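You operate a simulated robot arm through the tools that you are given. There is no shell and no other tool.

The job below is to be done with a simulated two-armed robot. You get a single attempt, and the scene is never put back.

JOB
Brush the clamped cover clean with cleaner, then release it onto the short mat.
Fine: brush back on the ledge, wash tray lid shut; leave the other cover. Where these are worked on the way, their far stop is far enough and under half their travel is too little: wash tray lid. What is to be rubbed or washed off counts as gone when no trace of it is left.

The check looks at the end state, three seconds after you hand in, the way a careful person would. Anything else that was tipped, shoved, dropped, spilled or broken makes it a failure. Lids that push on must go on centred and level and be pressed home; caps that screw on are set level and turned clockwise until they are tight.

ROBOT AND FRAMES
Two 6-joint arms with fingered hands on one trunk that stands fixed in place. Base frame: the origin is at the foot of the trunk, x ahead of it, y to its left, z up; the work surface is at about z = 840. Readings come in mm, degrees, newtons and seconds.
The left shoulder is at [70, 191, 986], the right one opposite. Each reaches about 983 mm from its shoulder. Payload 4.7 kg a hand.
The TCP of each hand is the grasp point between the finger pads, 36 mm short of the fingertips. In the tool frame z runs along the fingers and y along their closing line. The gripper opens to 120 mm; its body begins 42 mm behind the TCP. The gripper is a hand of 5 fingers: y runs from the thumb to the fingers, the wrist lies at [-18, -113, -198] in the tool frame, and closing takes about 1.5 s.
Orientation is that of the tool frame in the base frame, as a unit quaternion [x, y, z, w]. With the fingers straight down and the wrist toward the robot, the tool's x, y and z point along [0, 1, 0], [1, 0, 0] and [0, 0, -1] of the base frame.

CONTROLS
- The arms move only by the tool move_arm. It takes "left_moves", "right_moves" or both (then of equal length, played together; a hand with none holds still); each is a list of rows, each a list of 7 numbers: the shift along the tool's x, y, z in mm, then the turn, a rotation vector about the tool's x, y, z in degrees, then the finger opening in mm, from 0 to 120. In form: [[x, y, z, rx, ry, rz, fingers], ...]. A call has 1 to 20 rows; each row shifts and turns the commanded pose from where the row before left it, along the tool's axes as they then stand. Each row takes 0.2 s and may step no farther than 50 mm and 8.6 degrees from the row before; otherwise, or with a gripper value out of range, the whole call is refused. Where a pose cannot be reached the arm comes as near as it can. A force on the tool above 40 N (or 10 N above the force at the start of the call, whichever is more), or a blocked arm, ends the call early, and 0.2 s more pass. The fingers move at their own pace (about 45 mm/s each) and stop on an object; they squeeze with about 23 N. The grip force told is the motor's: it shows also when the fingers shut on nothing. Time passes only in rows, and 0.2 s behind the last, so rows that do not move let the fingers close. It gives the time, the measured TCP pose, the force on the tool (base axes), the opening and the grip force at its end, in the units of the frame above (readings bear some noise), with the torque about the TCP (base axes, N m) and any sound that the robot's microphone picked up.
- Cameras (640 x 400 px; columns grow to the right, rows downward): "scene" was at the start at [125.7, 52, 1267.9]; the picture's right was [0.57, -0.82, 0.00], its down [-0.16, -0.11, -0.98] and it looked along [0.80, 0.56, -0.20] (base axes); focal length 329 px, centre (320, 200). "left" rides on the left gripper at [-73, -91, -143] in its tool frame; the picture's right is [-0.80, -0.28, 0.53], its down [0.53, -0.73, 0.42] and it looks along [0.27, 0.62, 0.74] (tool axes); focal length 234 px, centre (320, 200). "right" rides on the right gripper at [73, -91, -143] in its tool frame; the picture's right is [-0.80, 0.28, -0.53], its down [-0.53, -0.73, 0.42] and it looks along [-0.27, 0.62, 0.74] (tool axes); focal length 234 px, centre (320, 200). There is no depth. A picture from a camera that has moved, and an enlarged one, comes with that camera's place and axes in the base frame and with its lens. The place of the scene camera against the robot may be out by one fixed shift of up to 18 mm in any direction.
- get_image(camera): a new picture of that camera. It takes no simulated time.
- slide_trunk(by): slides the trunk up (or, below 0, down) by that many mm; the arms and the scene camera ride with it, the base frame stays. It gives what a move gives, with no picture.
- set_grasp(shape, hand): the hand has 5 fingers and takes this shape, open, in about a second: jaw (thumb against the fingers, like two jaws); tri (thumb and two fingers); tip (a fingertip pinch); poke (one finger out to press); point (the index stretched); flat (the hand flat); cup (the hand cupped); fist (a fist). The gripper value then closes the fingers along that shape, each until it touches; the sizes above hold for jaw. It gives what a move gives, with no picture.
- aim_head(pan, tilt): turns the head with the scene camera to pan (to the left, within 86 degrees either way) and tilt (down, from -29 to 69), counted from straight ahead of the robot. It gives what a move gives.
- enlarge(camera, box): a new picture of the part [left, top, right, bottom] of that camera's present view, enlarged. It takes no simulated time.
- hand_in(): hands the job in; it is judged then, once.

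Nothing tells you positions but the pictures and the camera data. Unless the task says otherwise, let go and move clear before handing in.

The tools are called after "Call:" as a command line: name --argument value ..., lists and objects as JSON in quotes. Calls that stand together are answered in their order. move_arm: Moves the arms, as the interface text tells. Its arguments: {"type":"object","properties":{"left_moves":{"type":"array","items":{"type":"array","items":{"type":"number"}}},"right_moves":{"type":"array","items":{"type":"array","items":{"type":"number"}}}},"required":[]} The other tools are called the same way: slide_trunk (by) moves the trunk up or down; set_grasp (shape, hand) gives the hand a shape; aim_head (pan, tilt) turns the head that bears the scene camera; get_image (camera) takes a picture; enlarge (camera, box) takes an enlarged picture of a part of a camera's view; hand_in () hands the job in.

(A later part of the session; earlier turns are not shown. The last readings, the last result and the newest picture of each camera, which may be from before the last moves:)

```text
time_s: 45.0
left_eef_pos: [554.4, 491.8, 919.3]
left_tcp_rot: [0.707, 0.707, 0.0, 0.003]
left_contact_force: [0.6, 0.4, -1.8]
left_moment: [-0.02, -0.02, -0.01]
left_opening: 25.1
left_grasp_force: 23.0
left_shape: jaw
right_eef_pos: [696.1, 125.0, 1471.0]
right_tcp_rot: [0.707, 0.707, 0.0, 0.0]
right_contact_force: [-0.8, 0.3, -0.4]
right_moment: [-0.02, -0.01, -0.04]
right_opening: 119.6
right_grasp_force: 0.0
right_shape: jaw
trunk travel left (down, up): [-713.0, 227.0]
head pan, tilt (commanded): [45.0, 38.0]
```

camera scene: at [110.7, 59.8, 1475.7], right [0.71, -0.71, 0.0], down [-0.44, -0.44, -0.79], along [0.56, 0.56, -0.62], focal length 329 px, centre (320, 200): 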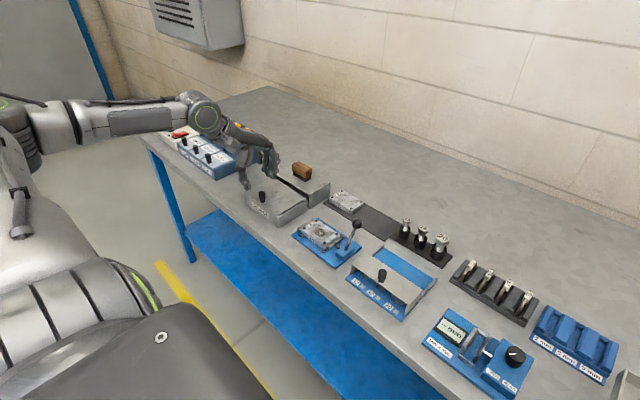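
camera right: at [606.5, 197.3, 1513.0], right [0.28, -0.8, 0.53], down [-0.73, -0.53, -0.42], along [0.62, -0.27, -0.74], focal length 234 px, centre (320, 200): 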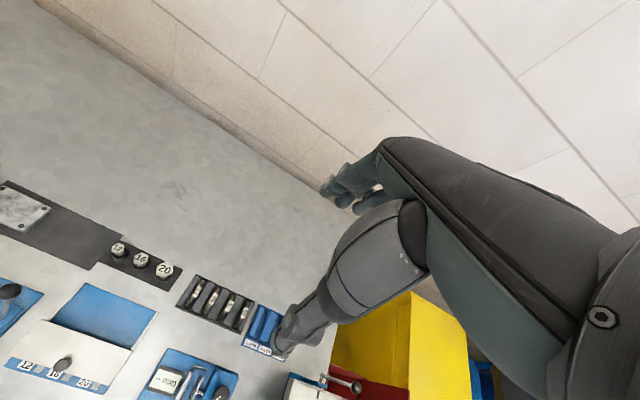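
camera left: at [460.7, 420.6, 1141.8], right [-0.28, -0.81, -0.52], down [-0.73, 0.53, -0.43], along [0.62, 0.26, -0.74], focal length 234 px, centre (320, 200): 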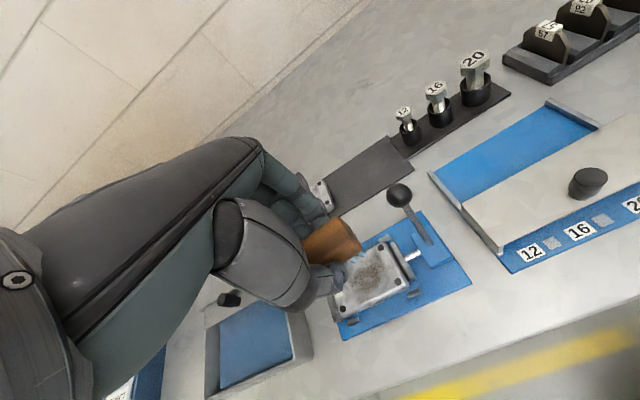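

Call:
move_arm --left_moves '[[0, 0, 1, 0, 0, 0, 0], [0, 0, 1, 0, 0, 0, 0]]'

Call:
enlarge --camera "scene" --box '[290, 190, 370, 250]'

Call:
enlarge --camera "left" --box '[280, 180, 480, 340]'

```text
time_s: 45.6
left_eef_pos: [553.1, 490.7, 917.5]
left_tcp_rot: [0.707, 0.707, 0.001, 0.003]
left_contact_force: [0.1, 2.2, 4.7]
left_moment: [0.05, -0.06, 0.0]
left_opening: 25.1
left_grasp_force: 22.9
left_shape: jaw
right_eef_pos: [696.0, 125.0, 1470.7]
right_tcp_rot: [0.707, 0.707, 0.001, 0.0]
right_contact_force: [0.4, 0.3, -0.2]
right_moment: [-0.01, -0.01, 0.02]
right_opening: 119.9
right_grasp_force: 0.1
right_shape: jaw
trunk travel left (down, up): [-713.0, 227.0]
head pan, tilt (commanded): [45.0, 38.0]
```

```text
6.67 times, centred on (330, 220) of scene
camera zoom: at [109.9, 59.5, 1475.9], right [0.71, -0.71, 0.0], down [-0.44, -0.44, -0.79], along [0.56, 0.56, -0.62], focal length 2196 px, centre (253, 67)
```

zoom: 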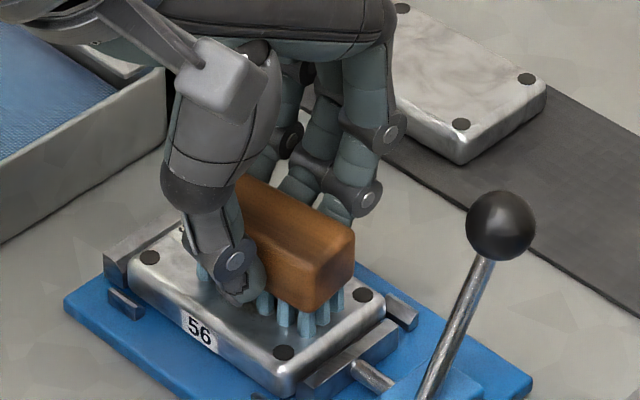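

```text
2.50 times, centred on (380, 260) of left
camera zoom: at [461.2, 419.2, 1058.5], right [-0.28, -0.81, -0.52], down [-0.73, 0.53, -0.43], along [0.63, 0.26, -0.73], focal length 585 px, centre (170, 50)
```

zoom: 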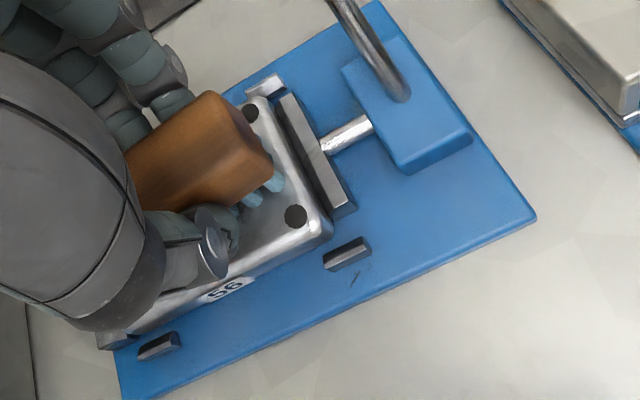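

The bristles now press on the cover with about 5 N. I'll scrub back and forth across the stain.

Call:
move_arm --left_moves '[[0, -5, 0.3, 0, 0, 0, 0], [0, -5, 0, 0, 0, 0, 0], [0, -4, 0, 0, 0, 0, 0], [0, 6, 0, 0, 0, 0, 0], [0, 6, 0, 0, 0, 0, 0], [0, 6, 0, 0, 0, 0, 0], [0, 6, 0, 0, 0, 0, 0], [0, 5, 0, 0, 0, 0, 0], [0, -6, 0, 0, 0, 0, 0], [0, -6, 0, 0, 0, 0, 0], [0, -6, 0, 0, 0, 0, 0], [0, -6, 0, 0, 0, 0, 0], [0, -5, 0, 0, 0, 0, 0], [0, 5, 0, 0, 0, 0, 0], [0, 5, 0, 0, 0, 0, 0], [0, 4, 0, 0, 0, 0, 0]]'

Call:
enlarge --camera "scene" --box '[290, 190, 370, 250]'

Call:
enlarge --camera "left" --box '[280, 180, 480, 340]'

```text
time_s: 49.0
left_eef_pos: [553.8, 490.7, 915.9]
left_tcp_rot: [0.707, 0.707, 0.0, 0.003]
left_contact_force: [-2.9, 0.2, 8.8]
left_moment: [-0.01, 0.07, -0.01]
left_opening: 25.5
left_grasp_force: 22.9
left_shape: jaw
right_eef_pos: [694.9, 125.2, 1471.5]
right_tcp_rot: [0.707, 0.708, 0.0, 0.001]
right_contact_force: [0.4, 0.2, -0.9]
right_moment: [-0.01, -0.03, -0.03]
right_opening: 119.8
right_grasp_force: 0.1
right_shape: jaw
trunk travel left (down, up): [-713.0, 227.0]
head pan, tilt (commanded): [45.0, 38.0]
```

```text
6.67 times, centred on (330, 220) of scene
camera zoom: at [109.0, 59.0, 1475.9], right [0.71, -0.71, 0.0], down [-0.43, -0.43, -0.79], along [0.56, 0.56, -0.61], focal length 2196 px, centre (253, 67)
```

zoom: 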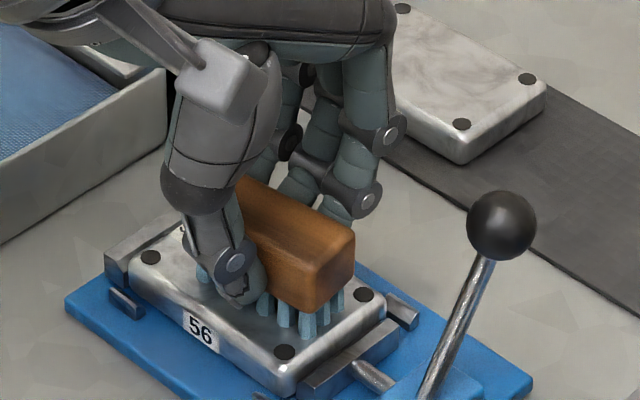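

```text
2.50 times, centred on (380, 260) of left
camera zoom: at [460.8, 419.1, 1058.2], right [-0.28, -0.81, -0.52], down [-0.73, 0.53, -0.43], along [0.62, 0.26, -0.73], focal length 585 px, centre (170, 50)
```

zoom: 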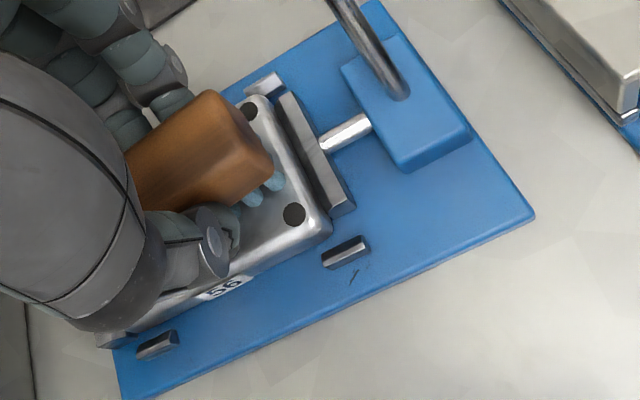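

Scrubbing is steady at about 9 N. I'll add strokes shifted to each side in y to cover the whole stain.

Call:
move_arm --left_moves '[[5, 0, 0, 0, 0, 0, 0], [5, 0, 0, 0, 0, 0, 0], [0, -6, 0, 0, 0, 0, 0], [0, -7, 0, 0, 0, 0, 0], [0, 7, 0, 0, 0, 0, 0], [0, 7, 0, 0, 0, 0, 0], [0, 7, 0, 0, 0, 0, 0], [0, 6, 0, 0, 0, 0, 0], [-5, 0, 0, 0, 0, 0, 0], [-5, 0, 0, 0, 0, 0, 0], [-5, 0, 0, 0, 0, 0, 0], [-4, 0, 0, 0, 0, 0, 0], [0, -7, 0, 0, 0, 0, 0], [0, -7, 0, 0, 0, 0, 0], [0, -7, 0, 0, 0, 0, 0], [0, -6, 0, 0, 0, 0, 0], [0, 6, 0, 0, 0, 0, 0], [0, 7, 0, 0, 0, 0, 0], [5, 0, 0, 0, 0, 0, 0], [4, 0, 0, 0, 0, 0, 0]]'

Call:
move_arm --left_moves '[[0, 0, -10, 0, 0, 0, 0], [0, 0, -30, 0, 0, 0, 0], [0, 0, -30, 0, 0, 0, 0], [20, 0, -10, 0, 0, 0, 0], [40, 0, 0, 0, 0, 0, 0], [40, 0, 0, 0, 0, 0, 0]]'

Call:
enlarge --camera "scene" --box '[260, 150, 400, 255]'

Call:
get_image --camera "left"

```text
time_s: 53.2
left_eef_pos: [553.4, 489.7, 916.2]
left_tcp_rot: [0.707, 0.707, 0.0, 0.004]
left_contact_force: [0.8, -2.4, 6.0]
left_moment: [-0.09, -0.07, 0.0]
left_opening: 26.0
left_grasp_force: 22.7
left_shape: jaw
right_eef_pos: [696.6, 124.0, 1471.1]
right_tcp_rot: [0.708, 0.707, 0.0, 0.0]
right_contact_force: [-0.6, 0.3, -0.1]
right_moment: [-0.04, -0.03, -0.02]
right_opening: 119.7
right_grasp_force: 0.2
right_shape: jaw
trunk travel left (down, up): [-713.0, 227.0]
head pan, tilt (commanded): [45.0, 38.0]
```

```text
time_s: 54.6
left_eef_pos: [553.9, 593.0, 993.0]
left_tcp_rot: [0.707, 0.707, 0.001, 0.004]
left_contact_force: [1.2, -0.6, 0.3]
left_moment: [0.02, -0.01, 0.0]
left_opening: 25.7
left_grasp_force: 23.3
left_shape: jaw
right_eef_pos: [697.7, 125.3, 1471.0]
right_tcp_rot: [0.708, 0.706, -0.001, 0.0]
right_contact_force: [-0.7, 1.2, -0.5]
right_moment: [0.0, 0.0, 0.0]
right_opening: 119.6
right_grasp_force: 0.1
right_shape: jaw
trunk travel left (down, up): [-713.0, 227.0]
head pan, tilt (commanded): [45.0, 38.0]
```

```text
3.81 times, centred on (330, 202) of scene
camera zoom: at [110.2, 60.4, 1475.7], right [0.71, -0.71, 0.0], down [-0.44, -0.44, -0.79], along [0.56, 0.56, -0.62], focal length 1255 px, centre (282, 190)
```

zoom: 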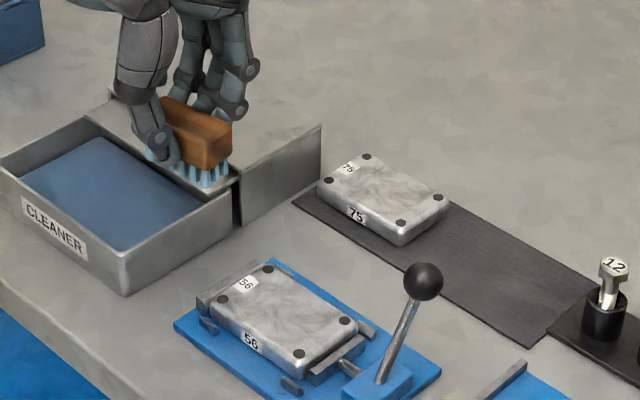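

```text
taken
camera left: at [461.5, 521.9, 1134.7], right [-0.28, -0.81, -0.52], down [-0.73, 0.53, -0.43], along [0.62, 0.26, -0.74], focal length 234 px, centre (320, 200)
```

left: 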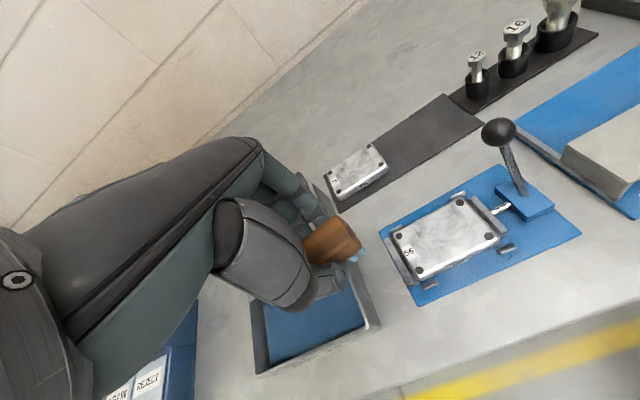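

The stain appears gone. I'll check the cover closely for any remaining trace, and the clamp.

Call:
enlarge --camera "left" --box '[380, 180, 508, 290]'

Call:
enlarge --camera "scene" --box '[295, 200, 375, 255]'

```text
3.64 times, centred on (444, 235) of left
camera zoom: at [461.5, 521.9, 1134.7], right [-0.28, -0.81, -0.52], down [-0.73, 0.53, -0.43], along [0.62, 0.26, -0.74], focal length 852 px, centre (-131, 73)
```

zoom: 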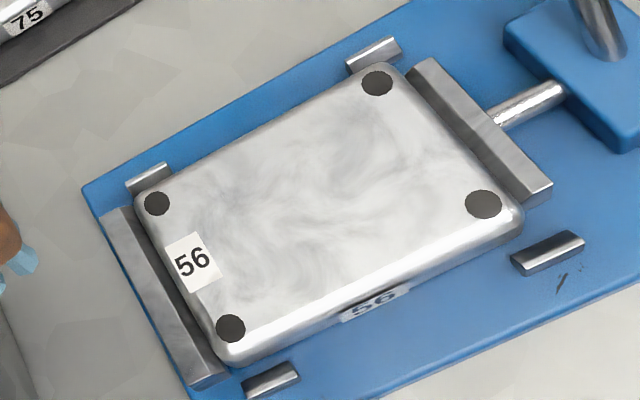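

```text
7.27 times, centred on (335, 228) of scene
camera zoom: at [110.2, 60.4, 1475.7], right [0.71, -0.71, 0.0], down [-0.44, -0.44, -0.79], along [0.56, 0.56, -0.62], focal length 2396 px, centre (211, 0)
```

zoom: 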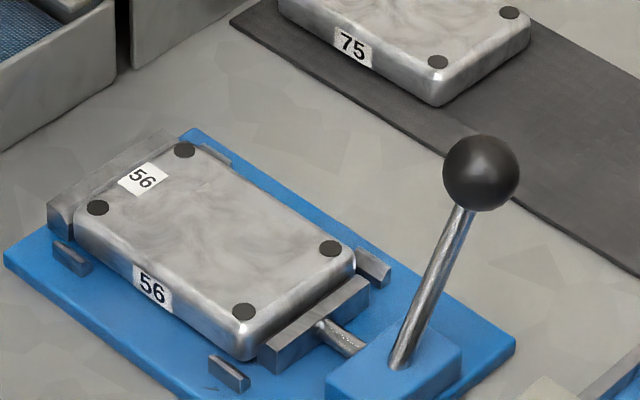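

The cover looks clean, matching the metal texture of cover 75. The bristles are still wet, so I'll make one more pass for certainty.

Call:
move_arm --left_moves '[[-40, 0, 0, 0, 0, 0, 0], [-40, 0, 0, 0, 0, 0, 0], [-22, 0, 10, 0, 0, 0, 0], [0, 0, 30, 0, 0, 0, 0], [0, 0, 26, 0, 0, 0, 0], [0, 0, 8, 0, 0, 0, 0], [0, 0, 2.5, 0, 0, 0, 0]]'

```text
time_s: 56.2
left_eef_pos: [553.9, 489.6, 919.5]
left_tcp_rot: [0.707, 0.708, 0.001, 0.002]
left_contact_force: [0.5, -0.5, 0.3]
left_moment: [0.01, 0.0, -0.01]
left_opening: 25.8
left_grasp_force: 23.0
left_shape: jaw
right_eef_pos: [696.3, 124.6, 1470.3]
right_tcp_rot: [0.708, 0.707, 0.0, 0.0]
right_contact_force: [-0.3, 0.5, 0.4]
right_moment: [-0.01, 0.0, -0.01]
right_opening: 119.6
right_grasp_force: 0.1
right_shape: jaw
trunk travel left (down, up): [-713.0, 227.0]
head pan, tilt (commanded): [45.0, 38.0]
```

Call:
move_arm --left_moves '[[0, 0, 2, 0, 0, 0, 0], [0, 0, 1.5, 0, 0, 0, 0], [0, -6, 0, 0, 0, 0, 0], [0, -6, 0, 0, 0, 0, 0], [0, 6, 0, 0, 0, 0, 0], [0, 6, 0, 0, 0, 0, 0], [0, 6, 0, 0, 0, 0, 0], [0, 6, 0, 0, 0, 0, 0], [6, 0, 0, 0, 0, 0, 0], [6, 0, 0, 0, 0, 0, 0], [0, -6, 0, 0, 0, 0, 0], [0, -6, 0, 0, 0, 0, 0], [0, -6, 0, 0, 0, 0, 0], [0, -6, 0, 0, 0, 0, 0], [-6, 0, 0, 0, 0, 0, 0], [-6, 0, 0, 0, 0, 0, 0], [-6, 0, 0, 0, 0, 0, 0], [-4, 0, 0, 0, 0, 0, 0]]'

Call:
move_arm --left_moves '[[0, 6, 0, 0, 0, 0, 0], [0, 6, 0, 0, 0, 0, 0], [0, 6, 0, 0, 0, 0, 0], [0, 6, 0, 0, 0, 0, 0], [0, -6, 0, 0, 0, 0, 0], [0, -6, 0, 0, 0, 0, 0], [0, -6, 0, 0, 0, 0, 0], [6, 6, 0, 0, 0, 0, 0], [4, 0, 0, 0, 0, 0, 0], [0, 0, -10, 0, 0, 0, 0], [0, 0, -35, 0, 0, 0, 0], [0, 0, -35, 0, 0, 0, 0], [35, 0, 0, 0, 0, 0, 0], [40, 0, 0, 0, 0, 0, 0], [40, 0, 0, 0, 0, 0, 0]]'

Call:
enlarge --camera "left" --box '[400, 150, 540, 270]'

Call:
enlarge --camera "scene" --box '[260, 150, 400, 255]'

```text
time_s: 60.0
left_eef_pos: [540.6, 478.0, 917.3]
left_tcp_rot: [0.707, 0.707, 0.001, 0.004]
left_contact_force: [0.0, 1.2, 4.1]
left_moment: [0.04, -0.04, 0.02]
left_opening: 25.6
left_grasp_force: 23.3
left_shape: jaw
right_eef_pos: [696.2, 124.3, 1469.5]
right_tcp_rot: [0.707, 0.708, 0.0, 0.0]
right_contact_force: [0.6, 0.2, 0.2]
right_moment: [0.0, 0.0, -0.01]
right_opening: 119.6
right_grasp_force: 0.1
right_shape: jaw
trunk travel left (down, up): [-713.0, 227.0]
head pan, tilt (commanded): [45.0, 38.0]
```

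```text
time_s: 63.2
left_eef_pos: [554.7, 604.3, 995.5]
left_tcp_rot: [0.708, 0.707, 0.001, 0.003]
left_contact_force: [-0.2, 0.8, -1.0]
left_moment: [-0.01, -0.03, 0.0]
left_opening: 25.9
left_grasp_force: 22.9
left_shape: jaw
right_eef_pos: [696.8, 123.8, 1471.2]
right_tcp_rot: [0.707, 0.707, 0.0, 0.0]
right_contact_force: [0.7, -0.2, -0.9]
right_moment: [-0.01, 0.02, -0.01]
right_opening: 119.6
right_grasp_force: 0.0
right_shape: jaw
trunk travel left (down, up): [-713.0, 227.0]
head pan, tilt (commanded): [45.0, 38.0]
```

```text
3.33 times, centred on (470, 210) of left
camera zoom: at [462.1, 532.9, 1137.4], right [-0.28, -0.81, -0.52], down [-0.73, 0.53, -0.43], along [0.62, 0.26, -0.74], focal length 781 px, centre (-180, 167)
```

zoom: 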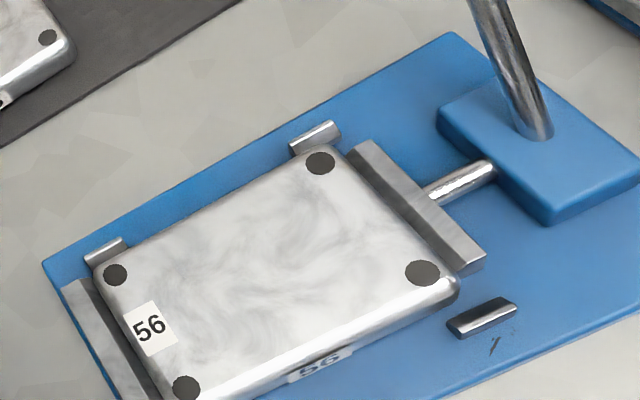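

```text
3.81 times, centred on (330, 202) of scene
camera zoom: at [110.4, 60.2, 1475.7], right [0.71, -0.71, 0.0], down [-0.44, -0.44, -0.79], along [0.56, 0.56, -0.62], focal length 1255 px, centre (282, 190)
```

zoom: 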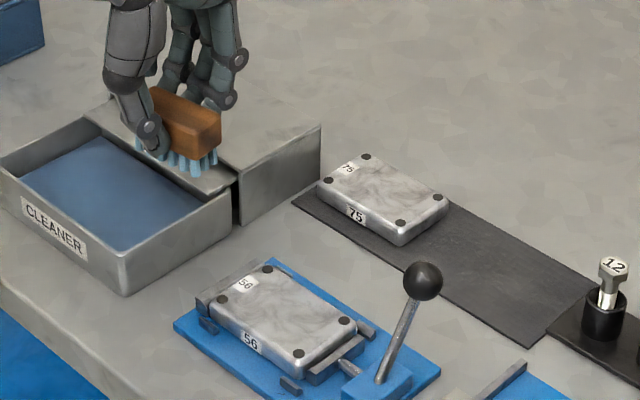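

Cover 56 is clean. Now I'll carry the brush back above the ledge at its original spot.

Call:
move_arm --left_moves '[[20, 28, -2, 0, 0, 0, 0], [20, 28, -1, 0, 0, 0, 0], [20, 28, -1, 0, 0, 0, 0], [21, 28, 0, 0, 0, 0, 0], [0, 0, 0, 0, 0, 0, 0]]'

Call:
move_arm --left_moves '[[0, 0, 20, 0, 0, 0, 0], [0, 0, 20, 0, 0, 0, 0], [0, 0, 8, 0, 0, 0, 0], [0, 0, 0, 0, 0, 0, 0]]'

Call:
enlarge --camera "left" --box '[250, 160, 410, 320]'

Call:
enlarge --camera "scene" --box '[260, 110, 380, 200]'

```text
time_s: 64.4
left_eef_pos: [665.0, 684.7, 997.0]
left_tcp_rot: [0.707, 0.707, 0.002, 0.003]
left_contact_force: [-0.2, 0.3, -0.5]
left_moment: [-0.01, 0.01, 0.01]
left_opening: 25.8
left_grasp_force: 23.1
left_shape: jaw
right_eef_pos: [695.3, 126.1, 1471.0]
right_tcp_rot: [0.707, 0.707, 0.0, -0.001]
right_contact_force: [-1.0, -0.5, 0.2]
right_moment: [-0.02, -0.01, 0.0]
right_opening: 120.1
right_grasp_force: 0.1
right_shape: jaw
trunk travel left (down, up): [-713.0, 227.0]
head pan, tilt (commanded): [45.0, 38.0]
```

```text
time_s: 65.4
left_eef_pos: [666.0, 685.0, 950.1]
left_tcp_rot: [0.707, 0.707, 0.0, 0.003]
left_contact_force: [-0.2, -0.3, -0.3]
left_moment: [0.0, 0.01, 0.0]
left_opening: 26.0
left_grasp_force: 23.6
left_shape: jaw
right_eef_pos: [697.0, 124.7, 1471.2]
right_tcp_rot: [0.708, 0.707, -0.001, 0.0]
right_contact_force: [0.0, 0.9, -0.2]
right_moment: [-0.01, 0.02, -0.01]
right_opening: 119.7
right_grasp_force: 0.1
right_shape: jaw
trunk travel left (down, up): [-713.0, 227.0]
head pan, tilt (commanded): [45.0, 38.0]
```

```text
2.50 times, centred on (330, 240) of left
camera zoom: at [573.2, 613.8, 1091.8], right [-0.28, -0.81, -0.52], down [-0.73, 0.53, -0.43], along [0.62, 0.26, -0.74], focal length 585 px, centre (295, 100)
```

zoom: 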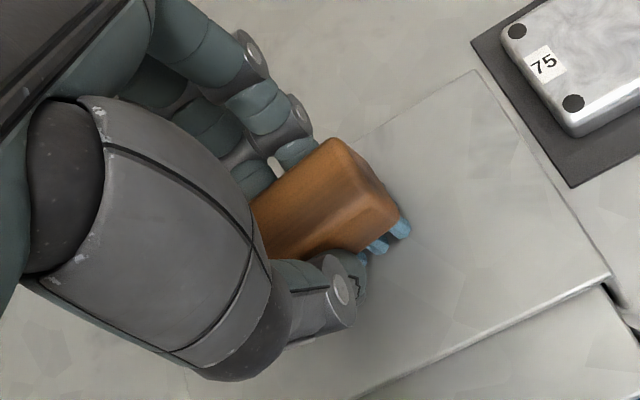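

```text
4.44 times, centred on (320, 155) of scene
camera zoom: at [110.7, 60.0, 1475.7], right [0.71, -0.71, 0.0], down [-0.44, -0.44, -0.79], along [0.56, 0.56, -0.62], focal length 1464 px, centre (320, 400)
```

zoom: 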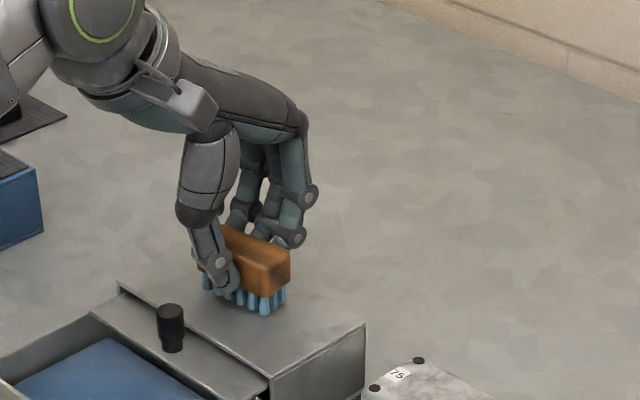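

The brush is just above the ledge. I'll lower it in small steps until it rests.

Call:
move_arm --left_moves '[[0, 0, 2, 0, 0, 0, 0], [0, 0, 2, 0, 0, 0, 0]]'

Call:
move_arm --left_moves '[[0, 0, 1, 0, 0, 0, 0], [0, 0, 1, 0, 0, 0, 0]]'

```text
time_s: 66.0
left_eef_pos: [665.1, 684.4, 946.2]
left_tcp_rot: [0.707, 0.707, -0.001, 0.002]
left_contact_force: [0.6, 0.3, -0.2]
left_moment: [0.03, 0.02, 0.01]
left_opening: 25.9
left_grasp_force: 23.1
left_shape: jaw
right_eef_pos: [696.4, 125.7, 1470.0]
right_tcp_rot: [0.706, 0.708, 0.001, 0.0]
right_contact_force: [0.0, 0.1, 0.7]
right_moment: [0.0, -0.03, -0.01]
right_opening: 119.7
right_grasp_force: 0.1
right_shape: jaw
trunk travel left (down, up): [-713.0, 227.0]
head pan, tilt (commanded): [45.0, 38.0]
```

```text
time_s: 66.6
left_eef_pos: [665.4, 684.5, 946.4]
left_tcp_rot: [0.707, 0.707, 0.0, 0.003]
left_contact_force: [0.6, 0.0, 1.9]
left_moment: [0.03, -0.06, -0.04]
left_opening: 26.0
left_grasp_force: 23.0
left_shape: jaw
right_eef_pos: [696.6, 125.0, 1470.5]
right_tcp_rot: [0.707, 0.707, 0.0, 0.0]
right_contact_force: [-0.4, 0.6, 0.3]
right_moment: [-0.01, 0.01, 0.0]
right_opening: 119.9
right_grasp_force: 0.1
right_shape: jaw
trunk travel left (down, up): [-713.0, 227.0]
head pan, tilt (commanded): [45.0, 38.0]
```

Call:
move_arm --left_moves '[[0, 0, 0.7, 0, 0, 0, 0], [0, 0, 0, 0, 0, 0, 0]]'

Call:
move_arm --left_moves '[[0, 0, 0, 0, 0, 0, 30], [0, 0, 0, 0, 0, 0, 36], [0, 0, 0, 0, 0, 0, 44], [0, 0, 0, 0, 0, 0, 52], [0, 0, 0, 0, 0, 0, 56], [0, 0, 0, 0, 0, 0, 56]]'

Call:
enlarge --camera "scene" --box '[260, 110, 380, 200]'

Call:
enlarge --camera "left" --box '[250, 160, 410, 320]'

```text
time_s: 67.2
left_eef_pos: [665.5, 685.0, 947.0]
left_tcp_rot: [0.707, 0.707, 0.001, 0.003]
left_contact_force: [-0.1, 1.0, 7.8]
left_moment: [0.0, -0.06, -0.03]
left_opening: 25.9
left_grasp_force: 23.1
left_shape: jaw
right_eef_pos: [696.4, 124.7, 1471.3]
right_tcp_rot: [0.708, 0.706, 0.001, 0.0]
right_contact_force: [0.1, 0.5, 1.3]
right_moment: [0.03, -0.03, -0.01]
right_opening: 120.0
right_grasp_force: 0.0
right_shape: jaw
trunk travel left (down, up): [-713.0, 227.0]
head pan, tilt (commanded): [45.0, 38.0]
```

```text
time_s: 68.6
left_eef_pos: [665.0, 685.6, 945.1]
left_tcp_rot: [0.707, 0.707, 0.001, 0.003]
left_contact_force: [-0.9, 0.8, -0.1]
left_moment: [-0.02, -0.01, 0.0]
left_opening: 55.5
left_grasp_force: 0.1
left_shape: jaw
right_eef_pos: [696.2, 124.8, 1470.4]
right_tcp_rot: [0.707, 0.707, 0.0, 0.0]
right_contact_force: [-0.1, 0.1, -0.7]
right_moment: [-0.03, -0.01, 0.0]
right_opening: 119.8
right_grasp_force: 0.1
right_shape: jaw
trunk travel left (down, up): [-713.0, 227.0]
head pan, tilt (commanded): [45.0, 38.0]
```

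```text
4.44 times, centred on (320, 155) of scene
camera zoom: at [110.3, 59.6, 1475.7], right [0.71, -0.71, 0.0], down [-0.44, -0.44, -0.79], along [0.56, 0.56, -0.62], focal length 1464 px, centre (320, 400)
```

zoom: 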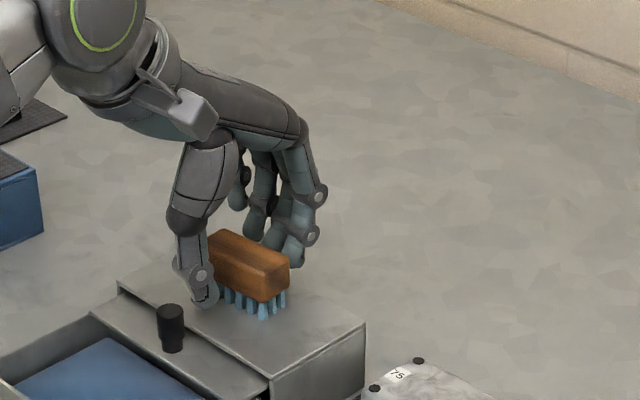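

```text
2.50 times, centred on (330, 240) of left
camera zoom: at [573.1, 613.8, 1086.8], right [-0.28, -0.81, -0.52], down [-0.73, 0.53, -0.43], along [0.62, 0.26, -0.74], focal length 585 px, centre (295, 100)
```

zoom: 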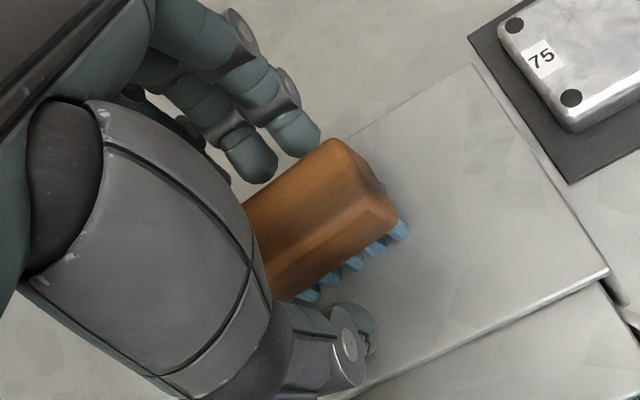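

The brush stands on the ledge again. I'll lift the hand straight up and then head for the lid knob.

Call:
move_arm --left_moves '[[0, 0, -15, 0, 0, 0, 58], [0, 0, -25, 0, 0, 0, 60], [0, 0, -30, 0, 0, 0, 60], [0, 0, 0, 0, 0, 0, 60]]'

Call:
get_image --camera "left"

Call:
enlarge --camera "scene" --box '[220, 110, 380, 230]'

```text
time_s: 69.6
left_eef_pos: [665.9, 685.4, 1013.9]
left_tcp_rot: [0.707, 0.707, -0.001, 0.003]
left_contact_force: [-0.2, 0.2, -0.3]
left_moment: [-0.02, 0.03, 0.0]
left_opening: 59.6
left_grasp_force: 0.1
left_shape: jaw
right_eef_pos: [697.3, 126.8, 1469.4]
right_tcp_rot: [0.708, 0.706, 0.0, 0.0]
right_contact_force: [-0.3, -0.1, -0.6]
right_moment: [-0.03, 0.01, -0.01]
right_opening: 119.7
right_grasp_force: 0.1
right_shape: jaw
trunk travel left (down, up): [-713.0, 227.0]
head pan, tilt (commanded): [45.0, 38.0]
```

```text
taken
camera left: at [572.8, 614.4, 1155.8], right [-0.28, -0.81, -0.52], down [-0.73, 0.53, -0.43], along [0.62, 0.26, -0.74], focal length 234 px, centre (320, 200)
```

left: 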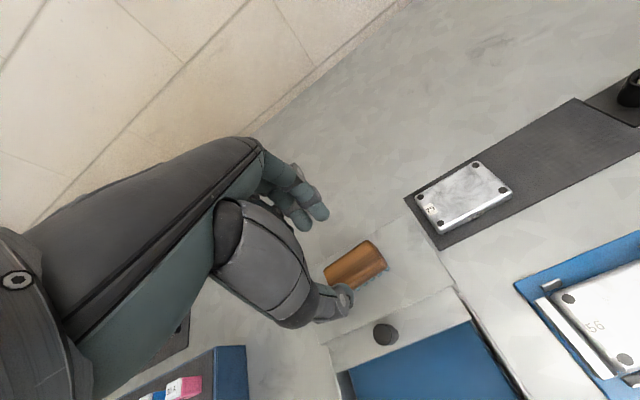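

```text
3.33 times, centred on (300, 170) of scene
camera zoom: at [110.7, 60.1, 1475.7], right [0.71, -0.71, 0.0], down [-0.44, -0.44, -0.79], along [0.56, 0.56, -0.62], focal length 1098 px, centre (387, 300)
```

zoom: 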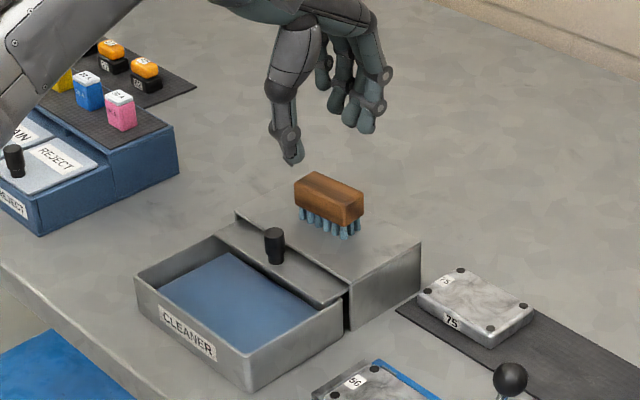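

The lid had been nudged a bit further open (knob now near x≈600). I'll move above the knob with a narrow opening and check clearances.

Call:
move_arm --left_moves '[[1, -23, 0, 0, 0, 0, 50], [1, -23, 0, 0, 0, 0, 40], [1, -23, 0, 0, 0, 0, 36], [0, 0, 0, 0, 0, 0, 36], [0, 0, 20, 0, 0, 0, 36]]'

Call:
get_image --camera "left"

Call:
enlarge --camera "scene" --box '[240, 120, 360, 210]'

```text
time_s: 70.8
left_eef_pos: [596.8, 688.3, 993.5]
left_tcp_rot: [0.707, 0.707, 0.0, 0.003]
left_contact_force: [0.8, 0.3, -0.3]
left_moment: [0.0, 0.06, 0.02]
left_opening: 36.6
left_grasp_force: 0.2
left_shape: jaw
right_eef_pos: [698.7, 127.3, 1469.9]
right_tcp_rot: [0.707, 0.707, 0.0, 0.0]
right_contact_force: [-0.8, 0.7, 0.3]
right_moment: [-0.01, 0.0, -0.01]
right_opening: 119.7
right_grasp_force: 0.1
right_shape: jaw
trunk travel left (down, up): [-713.0, 227.0]
head pan, tilt (commanded): [45.0, 38.0]
```

```text
taken
camera left: at [505.0, 616.9, 1135.0], right [-0.28, -0.81, -0.52], down [-0.73, 0.53, -0.43], along [0.62, 0.26, -0.74], focal length 234 px, centre (320, 200)
```

left: 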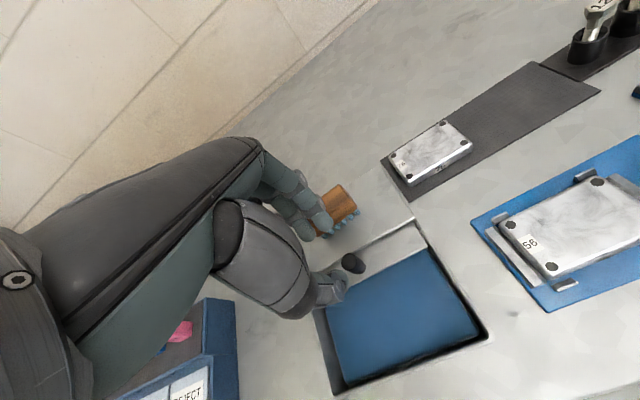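

```text
4.44 times, centred on (300, 165) of scene
camera zoom: at [111.1, 60.7, 1475.6], right [0.71, -0.71, 0.0], down [-0.44, -0.44, -0.79], along [0.56, 0.56, -0.62], focal length 1464 px, centre (409, 356)
```

zoom: 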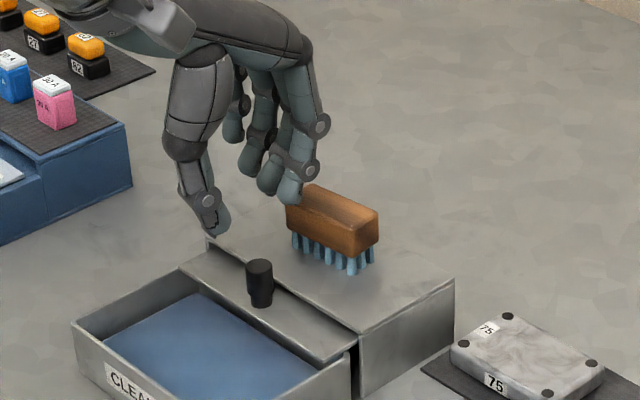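

Clearances look good: about 16 mm to the brush. I'll descend and grip the knob.

Call:
move_arm --left_moves '[[0, 0, 20, 0, 0, 0, 36], [0, 0, 20, 0, 0, 0, 36], [0, 0, 14, 0, 0, 0, 36], [0, 0, 5, 0, 0, 0, 36], [0, 0, 0, 0, 0, 0, 20], [0, 0, 0, 0, 0, 0, 8], [0, 0, 0, 0, 0, 0, 0], [0, 0, 0, 0, 0, 0, 0]]'

Call:
get_image --camera "left"

Call:
enlarge --camera "scene" --box '[240, 120, 360, 210]'

```text
time_s: 72.6
left_eef_pos: [597.9, 685.7, 934.3]
left_tcp_rot: [0.707, 0.708, -0.002, 0.003]
left_contact_force: [-0.8, 0.2, -1.8]
left_moment: [0.0, -0.04, -0.02]
left_opening: 8.9
left_grasp_force: 22.8
left_shape: jaw
right_eef_pos: [697.3, 124.5, 1470.9]
right_tcp_rot: [0.708, 0.707, 0.0, 0.0]
right_contact_force: [-0.6, -0.2, -1.1]
right_moment: [0.01, 0.04, -0.01]
right_opening: 119.6
right_grasp_force: 0.0
right_shape: jaw
trunk travel left (down, up): [-713.0, 227.0]
head pan, tilt (commanded): [45.0, 38.0]
```

```text
taken
camera left: at [504.5, 615.4, 1077.0], right [-0.28, -0.81, -0.52], down [-0.73, 0.53, -0.43], along [0.62, 0.26, -0.74], focal length 234 px, centre (320, 200)
```

left: 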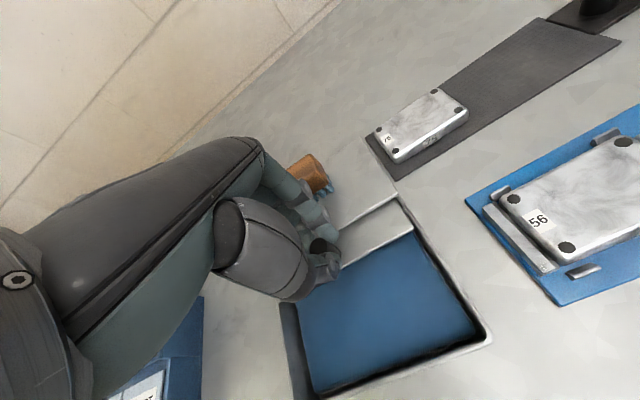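

```text
4.44 times, centred on (300, 165) of scene
camera zoom: at [110.6, 59.9, 1475.7], right [0.71, -0.71, 0.0], down [-0.44, -0.44, -0.79], along [0.56, 0.56, -0.62], focal length 1464 px, centre (409, 356)
```

zoom: 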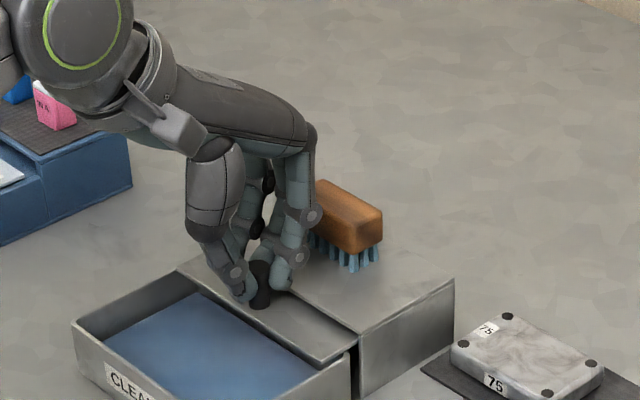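

The knob is held. I'll draw the lid shut toward the front.

Call:
move_arm --left_moves '[[0, -5, 0, 0, 0, 0, 0], [0, -8, 0, 0, 0, 0, 0], [0, -8, 0, 0, 0, 0, 0], [0, -8, 0, 0, 0, 0, 0], [0, -8, 0, 0, 0, 0, 0], [0, -8, 0, 0, 0, 0, 0], [0, -8, 0, 0, 0, 0, 0], [0, -8, 0, 0, 0, 0, 0], [0, -8, 0, 0, 0, 0, 0], [0, -8, 0, 0, 0, 0, 0], [0, -4, 0, 0, 0, 0, 0]]'

Call:
enlarge --camera "scene" --box '[220, 120, 380, 240]'

Call:
get_image --camera "left"

```text
time_s: 75.0
left_eef_pos: [515.4, 687.9, 935.1]
left_tcp_rot: [0.707, 0.707, 0.001, 0.003]
left_contact_force: [0.0, -9.3, -2.0]
left_moment: [-0.24, -0.06, -0.07]
left_opening: 8.6
left_grasp_force: 23.0
left_shape: jaw
right_eef_pos: [696.8, 123.9, 1470.5]
right_tcp_rot: [0.707, 0.708, 0.0, -0.001]
right_contact_force: [-0.1, 0.1, -0.1]
right_moment: [0.02, 0.01, 0.0]
right_opening: 120.0
right_grasp_force: 0.0
right_shape: jaw
trunk travel left (down, up): [-713.0, 227.0]
head pan, tilt (commanded): [45.0, 38.0]
```

```text
3.33 times, centred on (300, 180) of scene
camera zoom: at [110.5, 58.6, 1475.8], right [0.71, -0.71, 0.0], down [-0.44, -0.43, -0.79], along [0.56, 0.56, -0.62], focal length 1098 px, centre (387, 267)
```

zoom: 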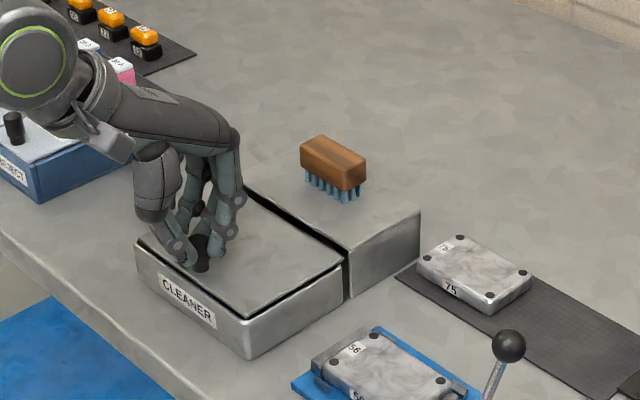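

```text
taken
camera left: at [423.0, 616.1, 1076.9], right [-0.28, -0.81, -0.52], down [-0.73, 0.53, -0.43], along [0.62, 0.26, -0.74], focal length 234 px, centre (320, 200)
```

left: 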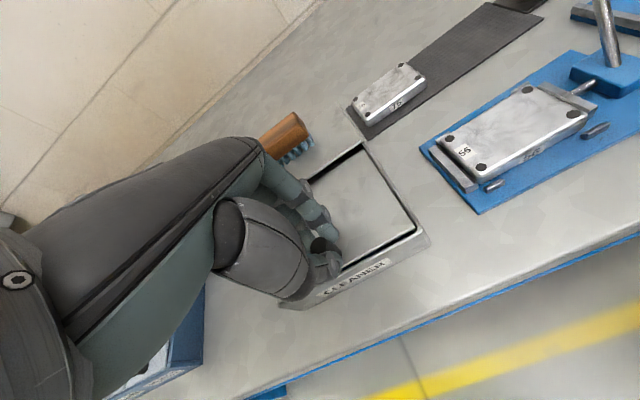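

A thin gap remains at the front; I'll close the last few millimetres gently.

Call:
move_arm --left_moves '[[0, -1.5, 0, 0, 0, 0, 0], [0, -1.5, 0, 0, 0, 0, 0], [0, -1, 0, 0, 0, 0, 0]]'

Call:
enlarge --camera "scene" --box '[240, 160, 320, 220]'

Call:
enlarge --camera "left" --box '[270, 120, 450, 320]'

```text
time_s: 75.8
left_eef_pos: [512.2, 688.8, 935.9]
left_tcp_rot: [0.707, 0.707, 0.001, 0.003]
left_contact_force: [0.3, -7.4, -1.1]
left_moment: [-0.2, -0.09, -0.02]
left_opening: 8.4
left_grasp_force: 23.3
left_shape: jaw
right_eef_pos: [697.1, 123.0, 1470.3]
right_tcp_rot: [0.707, 0.707, 0.001, 0.0]
right_contact_force: [-0.5, -0.5, 0.0]
right_moment: [0.02, 0.0, 0.03]
right_opening: 119.7
right_grasp_force: 0.1
right_shape: jaw
trunk travel left (down, up): [-713.0, 227.0]
head pan, tilt (commanded): [45.0, 38.0]
```

```text
6.67 times, centred on (280, 190) of scene
camera zoom: at [110.7, 58.9, 1475.7], right [0.71, -0.71, 0.0], down [-0.44, -0.43, -0.79], along [0.56, 0.56, -0.62], focal length 2196 px, centre (587, 267)
```

zoom: 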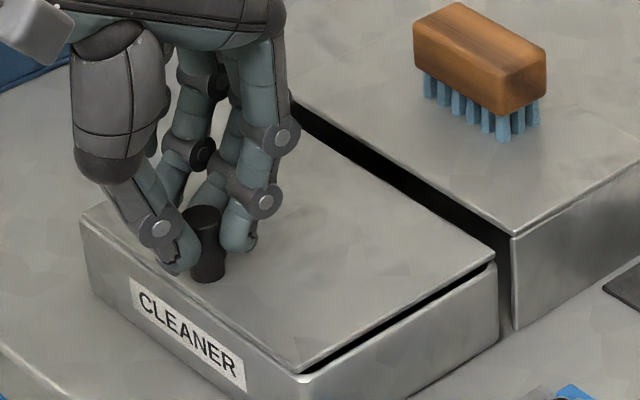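

```text
2.00 times, centred on (360, 220) of left
camera zoom: at [419.0, 616.0, 1077.0], right [-0.28, -0.81, -0.52], down [-0.73, 0.53, -0.43], along [0.62, 0.26, -0.74], focal length 468 px, centre (240, 160)
```

zoom: 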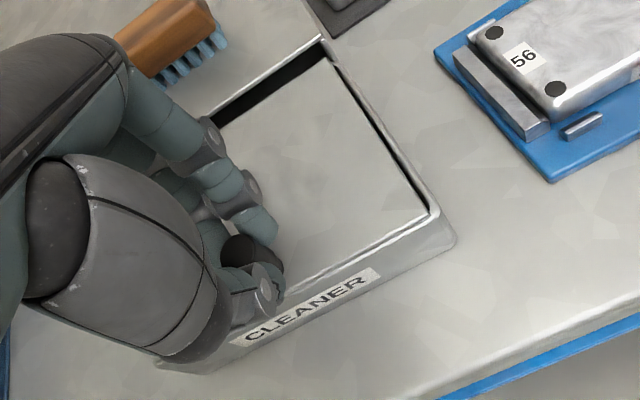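

Call:
move_arm --left_moves '[[0, -1, 0, 0, 0, 0, 0], [0, -1, 0, 0, 0, 0, 0]]'

Call:
enlarge --camera "left" --box '[270, 120, 450, 320]'

```text
time_s: 76.4
left_eef_pos: [509.9, 688.4, 934.8]
left_tcp_rot: [0.707, 0.707, 0.0, 0.003]
left_contact_force: [0.1, -9.0, -1.8]
left_moment: [-0.22, -0.08, -0.07]
left_opening: 8.7
left_grasp_force: 22.4
left_shape: jaw
right_eef_pos: [696.7, 124.8, 1470.8]
right_tcp_rot: [0.707, 0.707, 0.0, 0.0]
right_contact_force: [0.8, -1.4, -0.3]
right_moment: [0.02, 0.01, 0.0]
right_opening: 119.7
right_grasp_force: 0.0
right_shape: jaw
trunk travel left (down, up): [-713.0, 227.0]
head pan, tilt (commanded): [45.0, 38.0]
```

```text
2.00 times, centred on (360, 220) of left
camera zoom: at [417.7, 616.3, 1077.1], right [-0.28, -0.81, -0.52], down [-0.73, 0.53, -0.43], along [0.62, 0.26, -0.74], focal length 468 px, centre (240, 160)
```

zoom: 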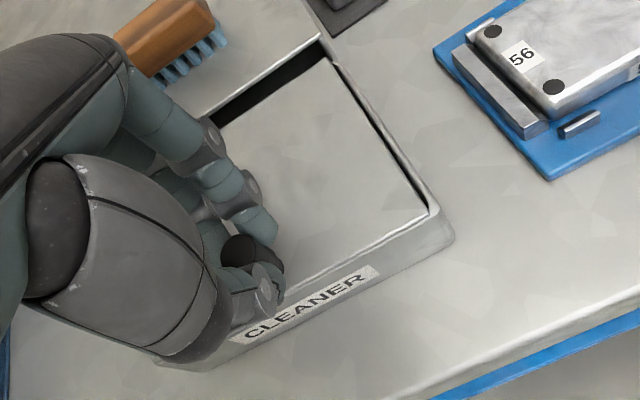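

Call:
move_arm --left_moves '[[0, -1, 0, 0, 0, 0, 0], [0, -1, 0, 0, 0, 0, 0], [0, -0.5, 0, 0, 0, 0, 0]]'

Call:
enlarge --camera "left" --box '[270, 120, 450, 320]'

Call:
enlarge --camera "scene" --box '[240, 160, 320, 220]'

```text
time_s: 77.2
left_eef_pos: [508.6, 687.4, 935.2]
left_tcp_rot: [0.707, 0.707, 0.001, 0.003]
left_contact_force: [6.3, -7.7, -2.3]
left_moment: [-0.21, -0.31, -0.09]
left_opening: 8.5
left_grasp_force: 22.8
left_shape: jaw
right_eef_pos: [698.6, 123.3, 1469.9]
right_tcp_rot: [0.708, 0.706, 0.0, -0.001]
right_contact_force: [-0.7, -0.8, -0.4]
right_moment: [0.0, -0.01, 0.02]
right_opening: 119.7
right_grasp_force: 0.0
right_shape: jaw
trunk travel left (down, up): [-713.0, 227.0]
head pan, tilt (commanded): [45.0, 38.0]
```

```text
2.00 times, centred on (360, 220) of left
camera zoom: at [416.4, 616.2, 1077.0], right [-0.28, -0.81, -0.52], down [-0.73, 0.53, -0.43], along [0.62, 0.26, -0.74], focal length 468 px, centre (240, 160)
```

zoom: 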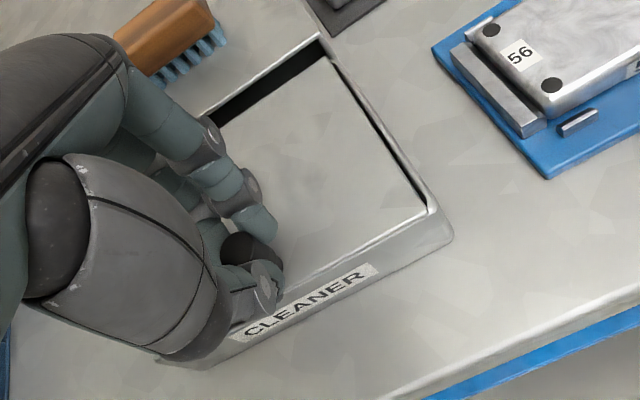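

```text
6.67 times, centred on (280, 190) of scene
camera zoom: at [111.7, 58.8, 1475.7], right [0.71, -0.71, 0.0], down [-0.44, -0.43, -0.79], along [0.56, 0.56, -0.62], focal length 2196 px, centre (587, 267)
```

zoom: 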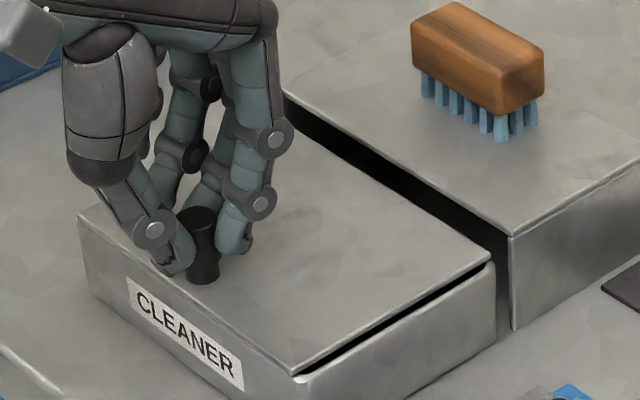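

The lid has reached its closed stop (6 N resistance). I'll release the knob and rise.

Call:
move_arm --left_moves '[[0, 0.5, 0, 0, 0, 0, 15], [0, 0, 0, 0, 0, 0, 30], [0, 0, 0, 0, 0, 0, 44], [0, 0, 0, 0, 0, 0, 44], [0, 0, -20, 0, 0, 0, 44], [0, 0, -30, 0, 0, 0, 50], [0, 0, -25, 0, 0, 0, 50]]'

Call:
enlarge --camera "scene" --box '[220, 120, 380, 240]'

Call:
get_image --camera "left"

```text
time_s: 78.8
left_eef_pos: [507.5, 685.3, 1010.7]
left_tcp_rot: [0.707, 0.707, -0.001, 0.002]
left_contact_force: [0.1, -0.5, 0.9]
left_moment: [0.06, 0.02, 0.03]
left_opening: 49.3
left_grasp_force: 0.0
left_shape: jaw
right_eef_pos: [696.2, 123.4, 1470.3]
right_tcp_rot: [0.707, 0.707, 0.0, 0.0]
right_contact_force: [0.0, -0.5, 0.2]
right_moment: [0.0, 0.0, -0.03]
right_opening: 119.9
right_grasp_force: 0.2
right_shape: jaw
trunk travel left (down, up): [-713.0, 227.0]
head pan, tilt (commanded): [45.0, 38.0]
```

```text
3.33 times, centred on (300, 180) of scene
camera zoom: at [110.2, 58.3, 1475.7], right [0.71, -0.71, 0.0], down [-0.44, -0.43, -0.79], along [0.56, 0.56, -0.62], focal length 1098 px, centre (387, 267)
```

zoom: 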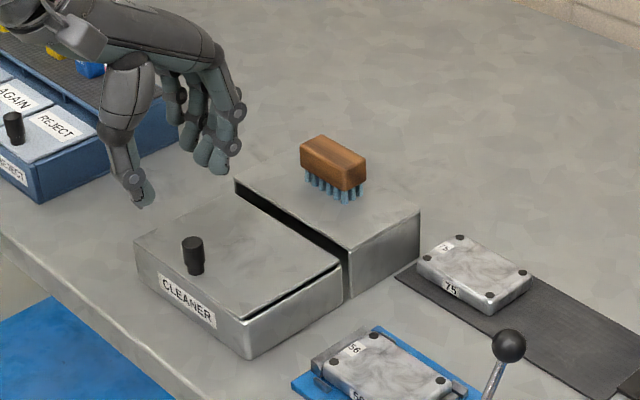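

```text
taken
camera left: at [415.2, 615.0, 1153.1], right [-0.28, -0.81, -0.52], down [-0.73, 0.53, -0.43], along [0.62, 0.26, -0.74], focal length 234 px, centre (320, 200)
```

left: 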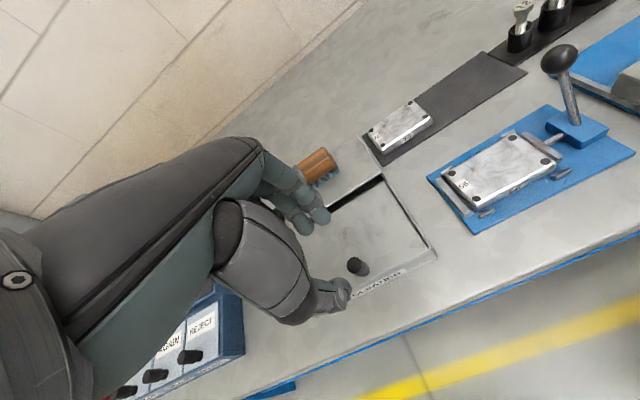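

Lid shut and brush in place. Next is the clamp lever: it leans away (+x) at y≈417, so I'll cage its ball between thumb and fingers and draw it toward the robot. First move above it.

Call:
move_arm --left_moves '[[-38, 12, 0, 0, 0, 0, 60], [-40, 12, 0, 0, 0, 0, 60], [-40, 12, 0, 0, 0, 0, 60], [-40, 12, 0, 0, 0, 0, 60], [-40, 12, 0, 0, 0, 0, 60], [-40, 12, 0, 0, 0, 0, 60], [-33, 12, 0, 0, 0, 0, 60], [0, 0, 0, 0, 0, 0, 60]]'

Call:
get_image --camera "left"

Call:
enlarge --camera "scene" --box '[280, 150, 420, 255]'

```text
time_s: 80.6
left_eef_pos: [590.3, 418.2, 1011.6]
left_tcp_rot: [0.708, 0.706, 0.001, 0.004]
left_contact_force: [0.4, -0.4, 0.0]
left_moment: [0.01, -0.02, 0.01]
left_opening: 59.3
left_grasp_force: 0.2
left_shape: jaw
right_eef_pos: [696.5, 125.5, 1470.8]
right_tcp_rot: [0.707, 0.707, 0.0, 0.0]
right_contact_force: [-0.1, 1.1, 0.7]
right_moment: [-0.03, 0.0, 0.02]
right_opening: 119.9
right_grasp_force: 0.1
right_shape: jaw
trunk travel left (down, up): [-713.0, 227.0]
head pan, tilt (commanded): [45.0, 38.0]
```

```text
taken
camera left: at [498.5, 346.6, 1153.8], right [-0.28, -0.81, -0.52], down [-0.73, 0.53, -0.43], along [0.62, 0.26, -0.74], focal length 234 px, centre (320, 200)
```

left: 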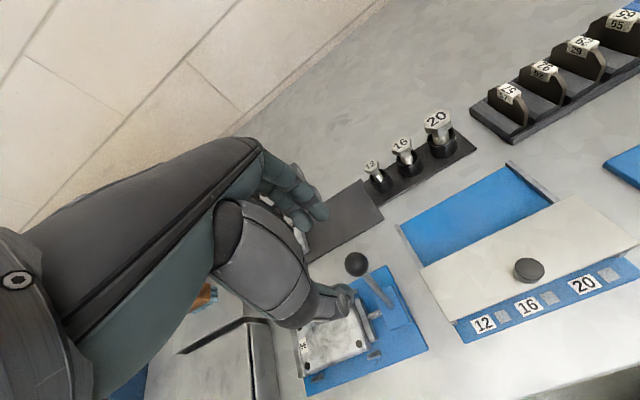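

```text
3.81 times, centred on (350, 202) of scene
camera zoom: at [109.6, 60.6, 1475.8], right [0.71, -0.71, 0.0], down [-0.44, -0.44, -0.79], along [0.56, 0.56, -0.62], focal length 1255 px, centre (206, 190)
```

zoom: 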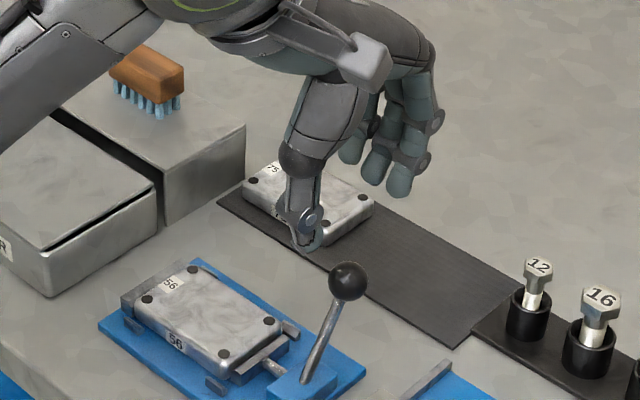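

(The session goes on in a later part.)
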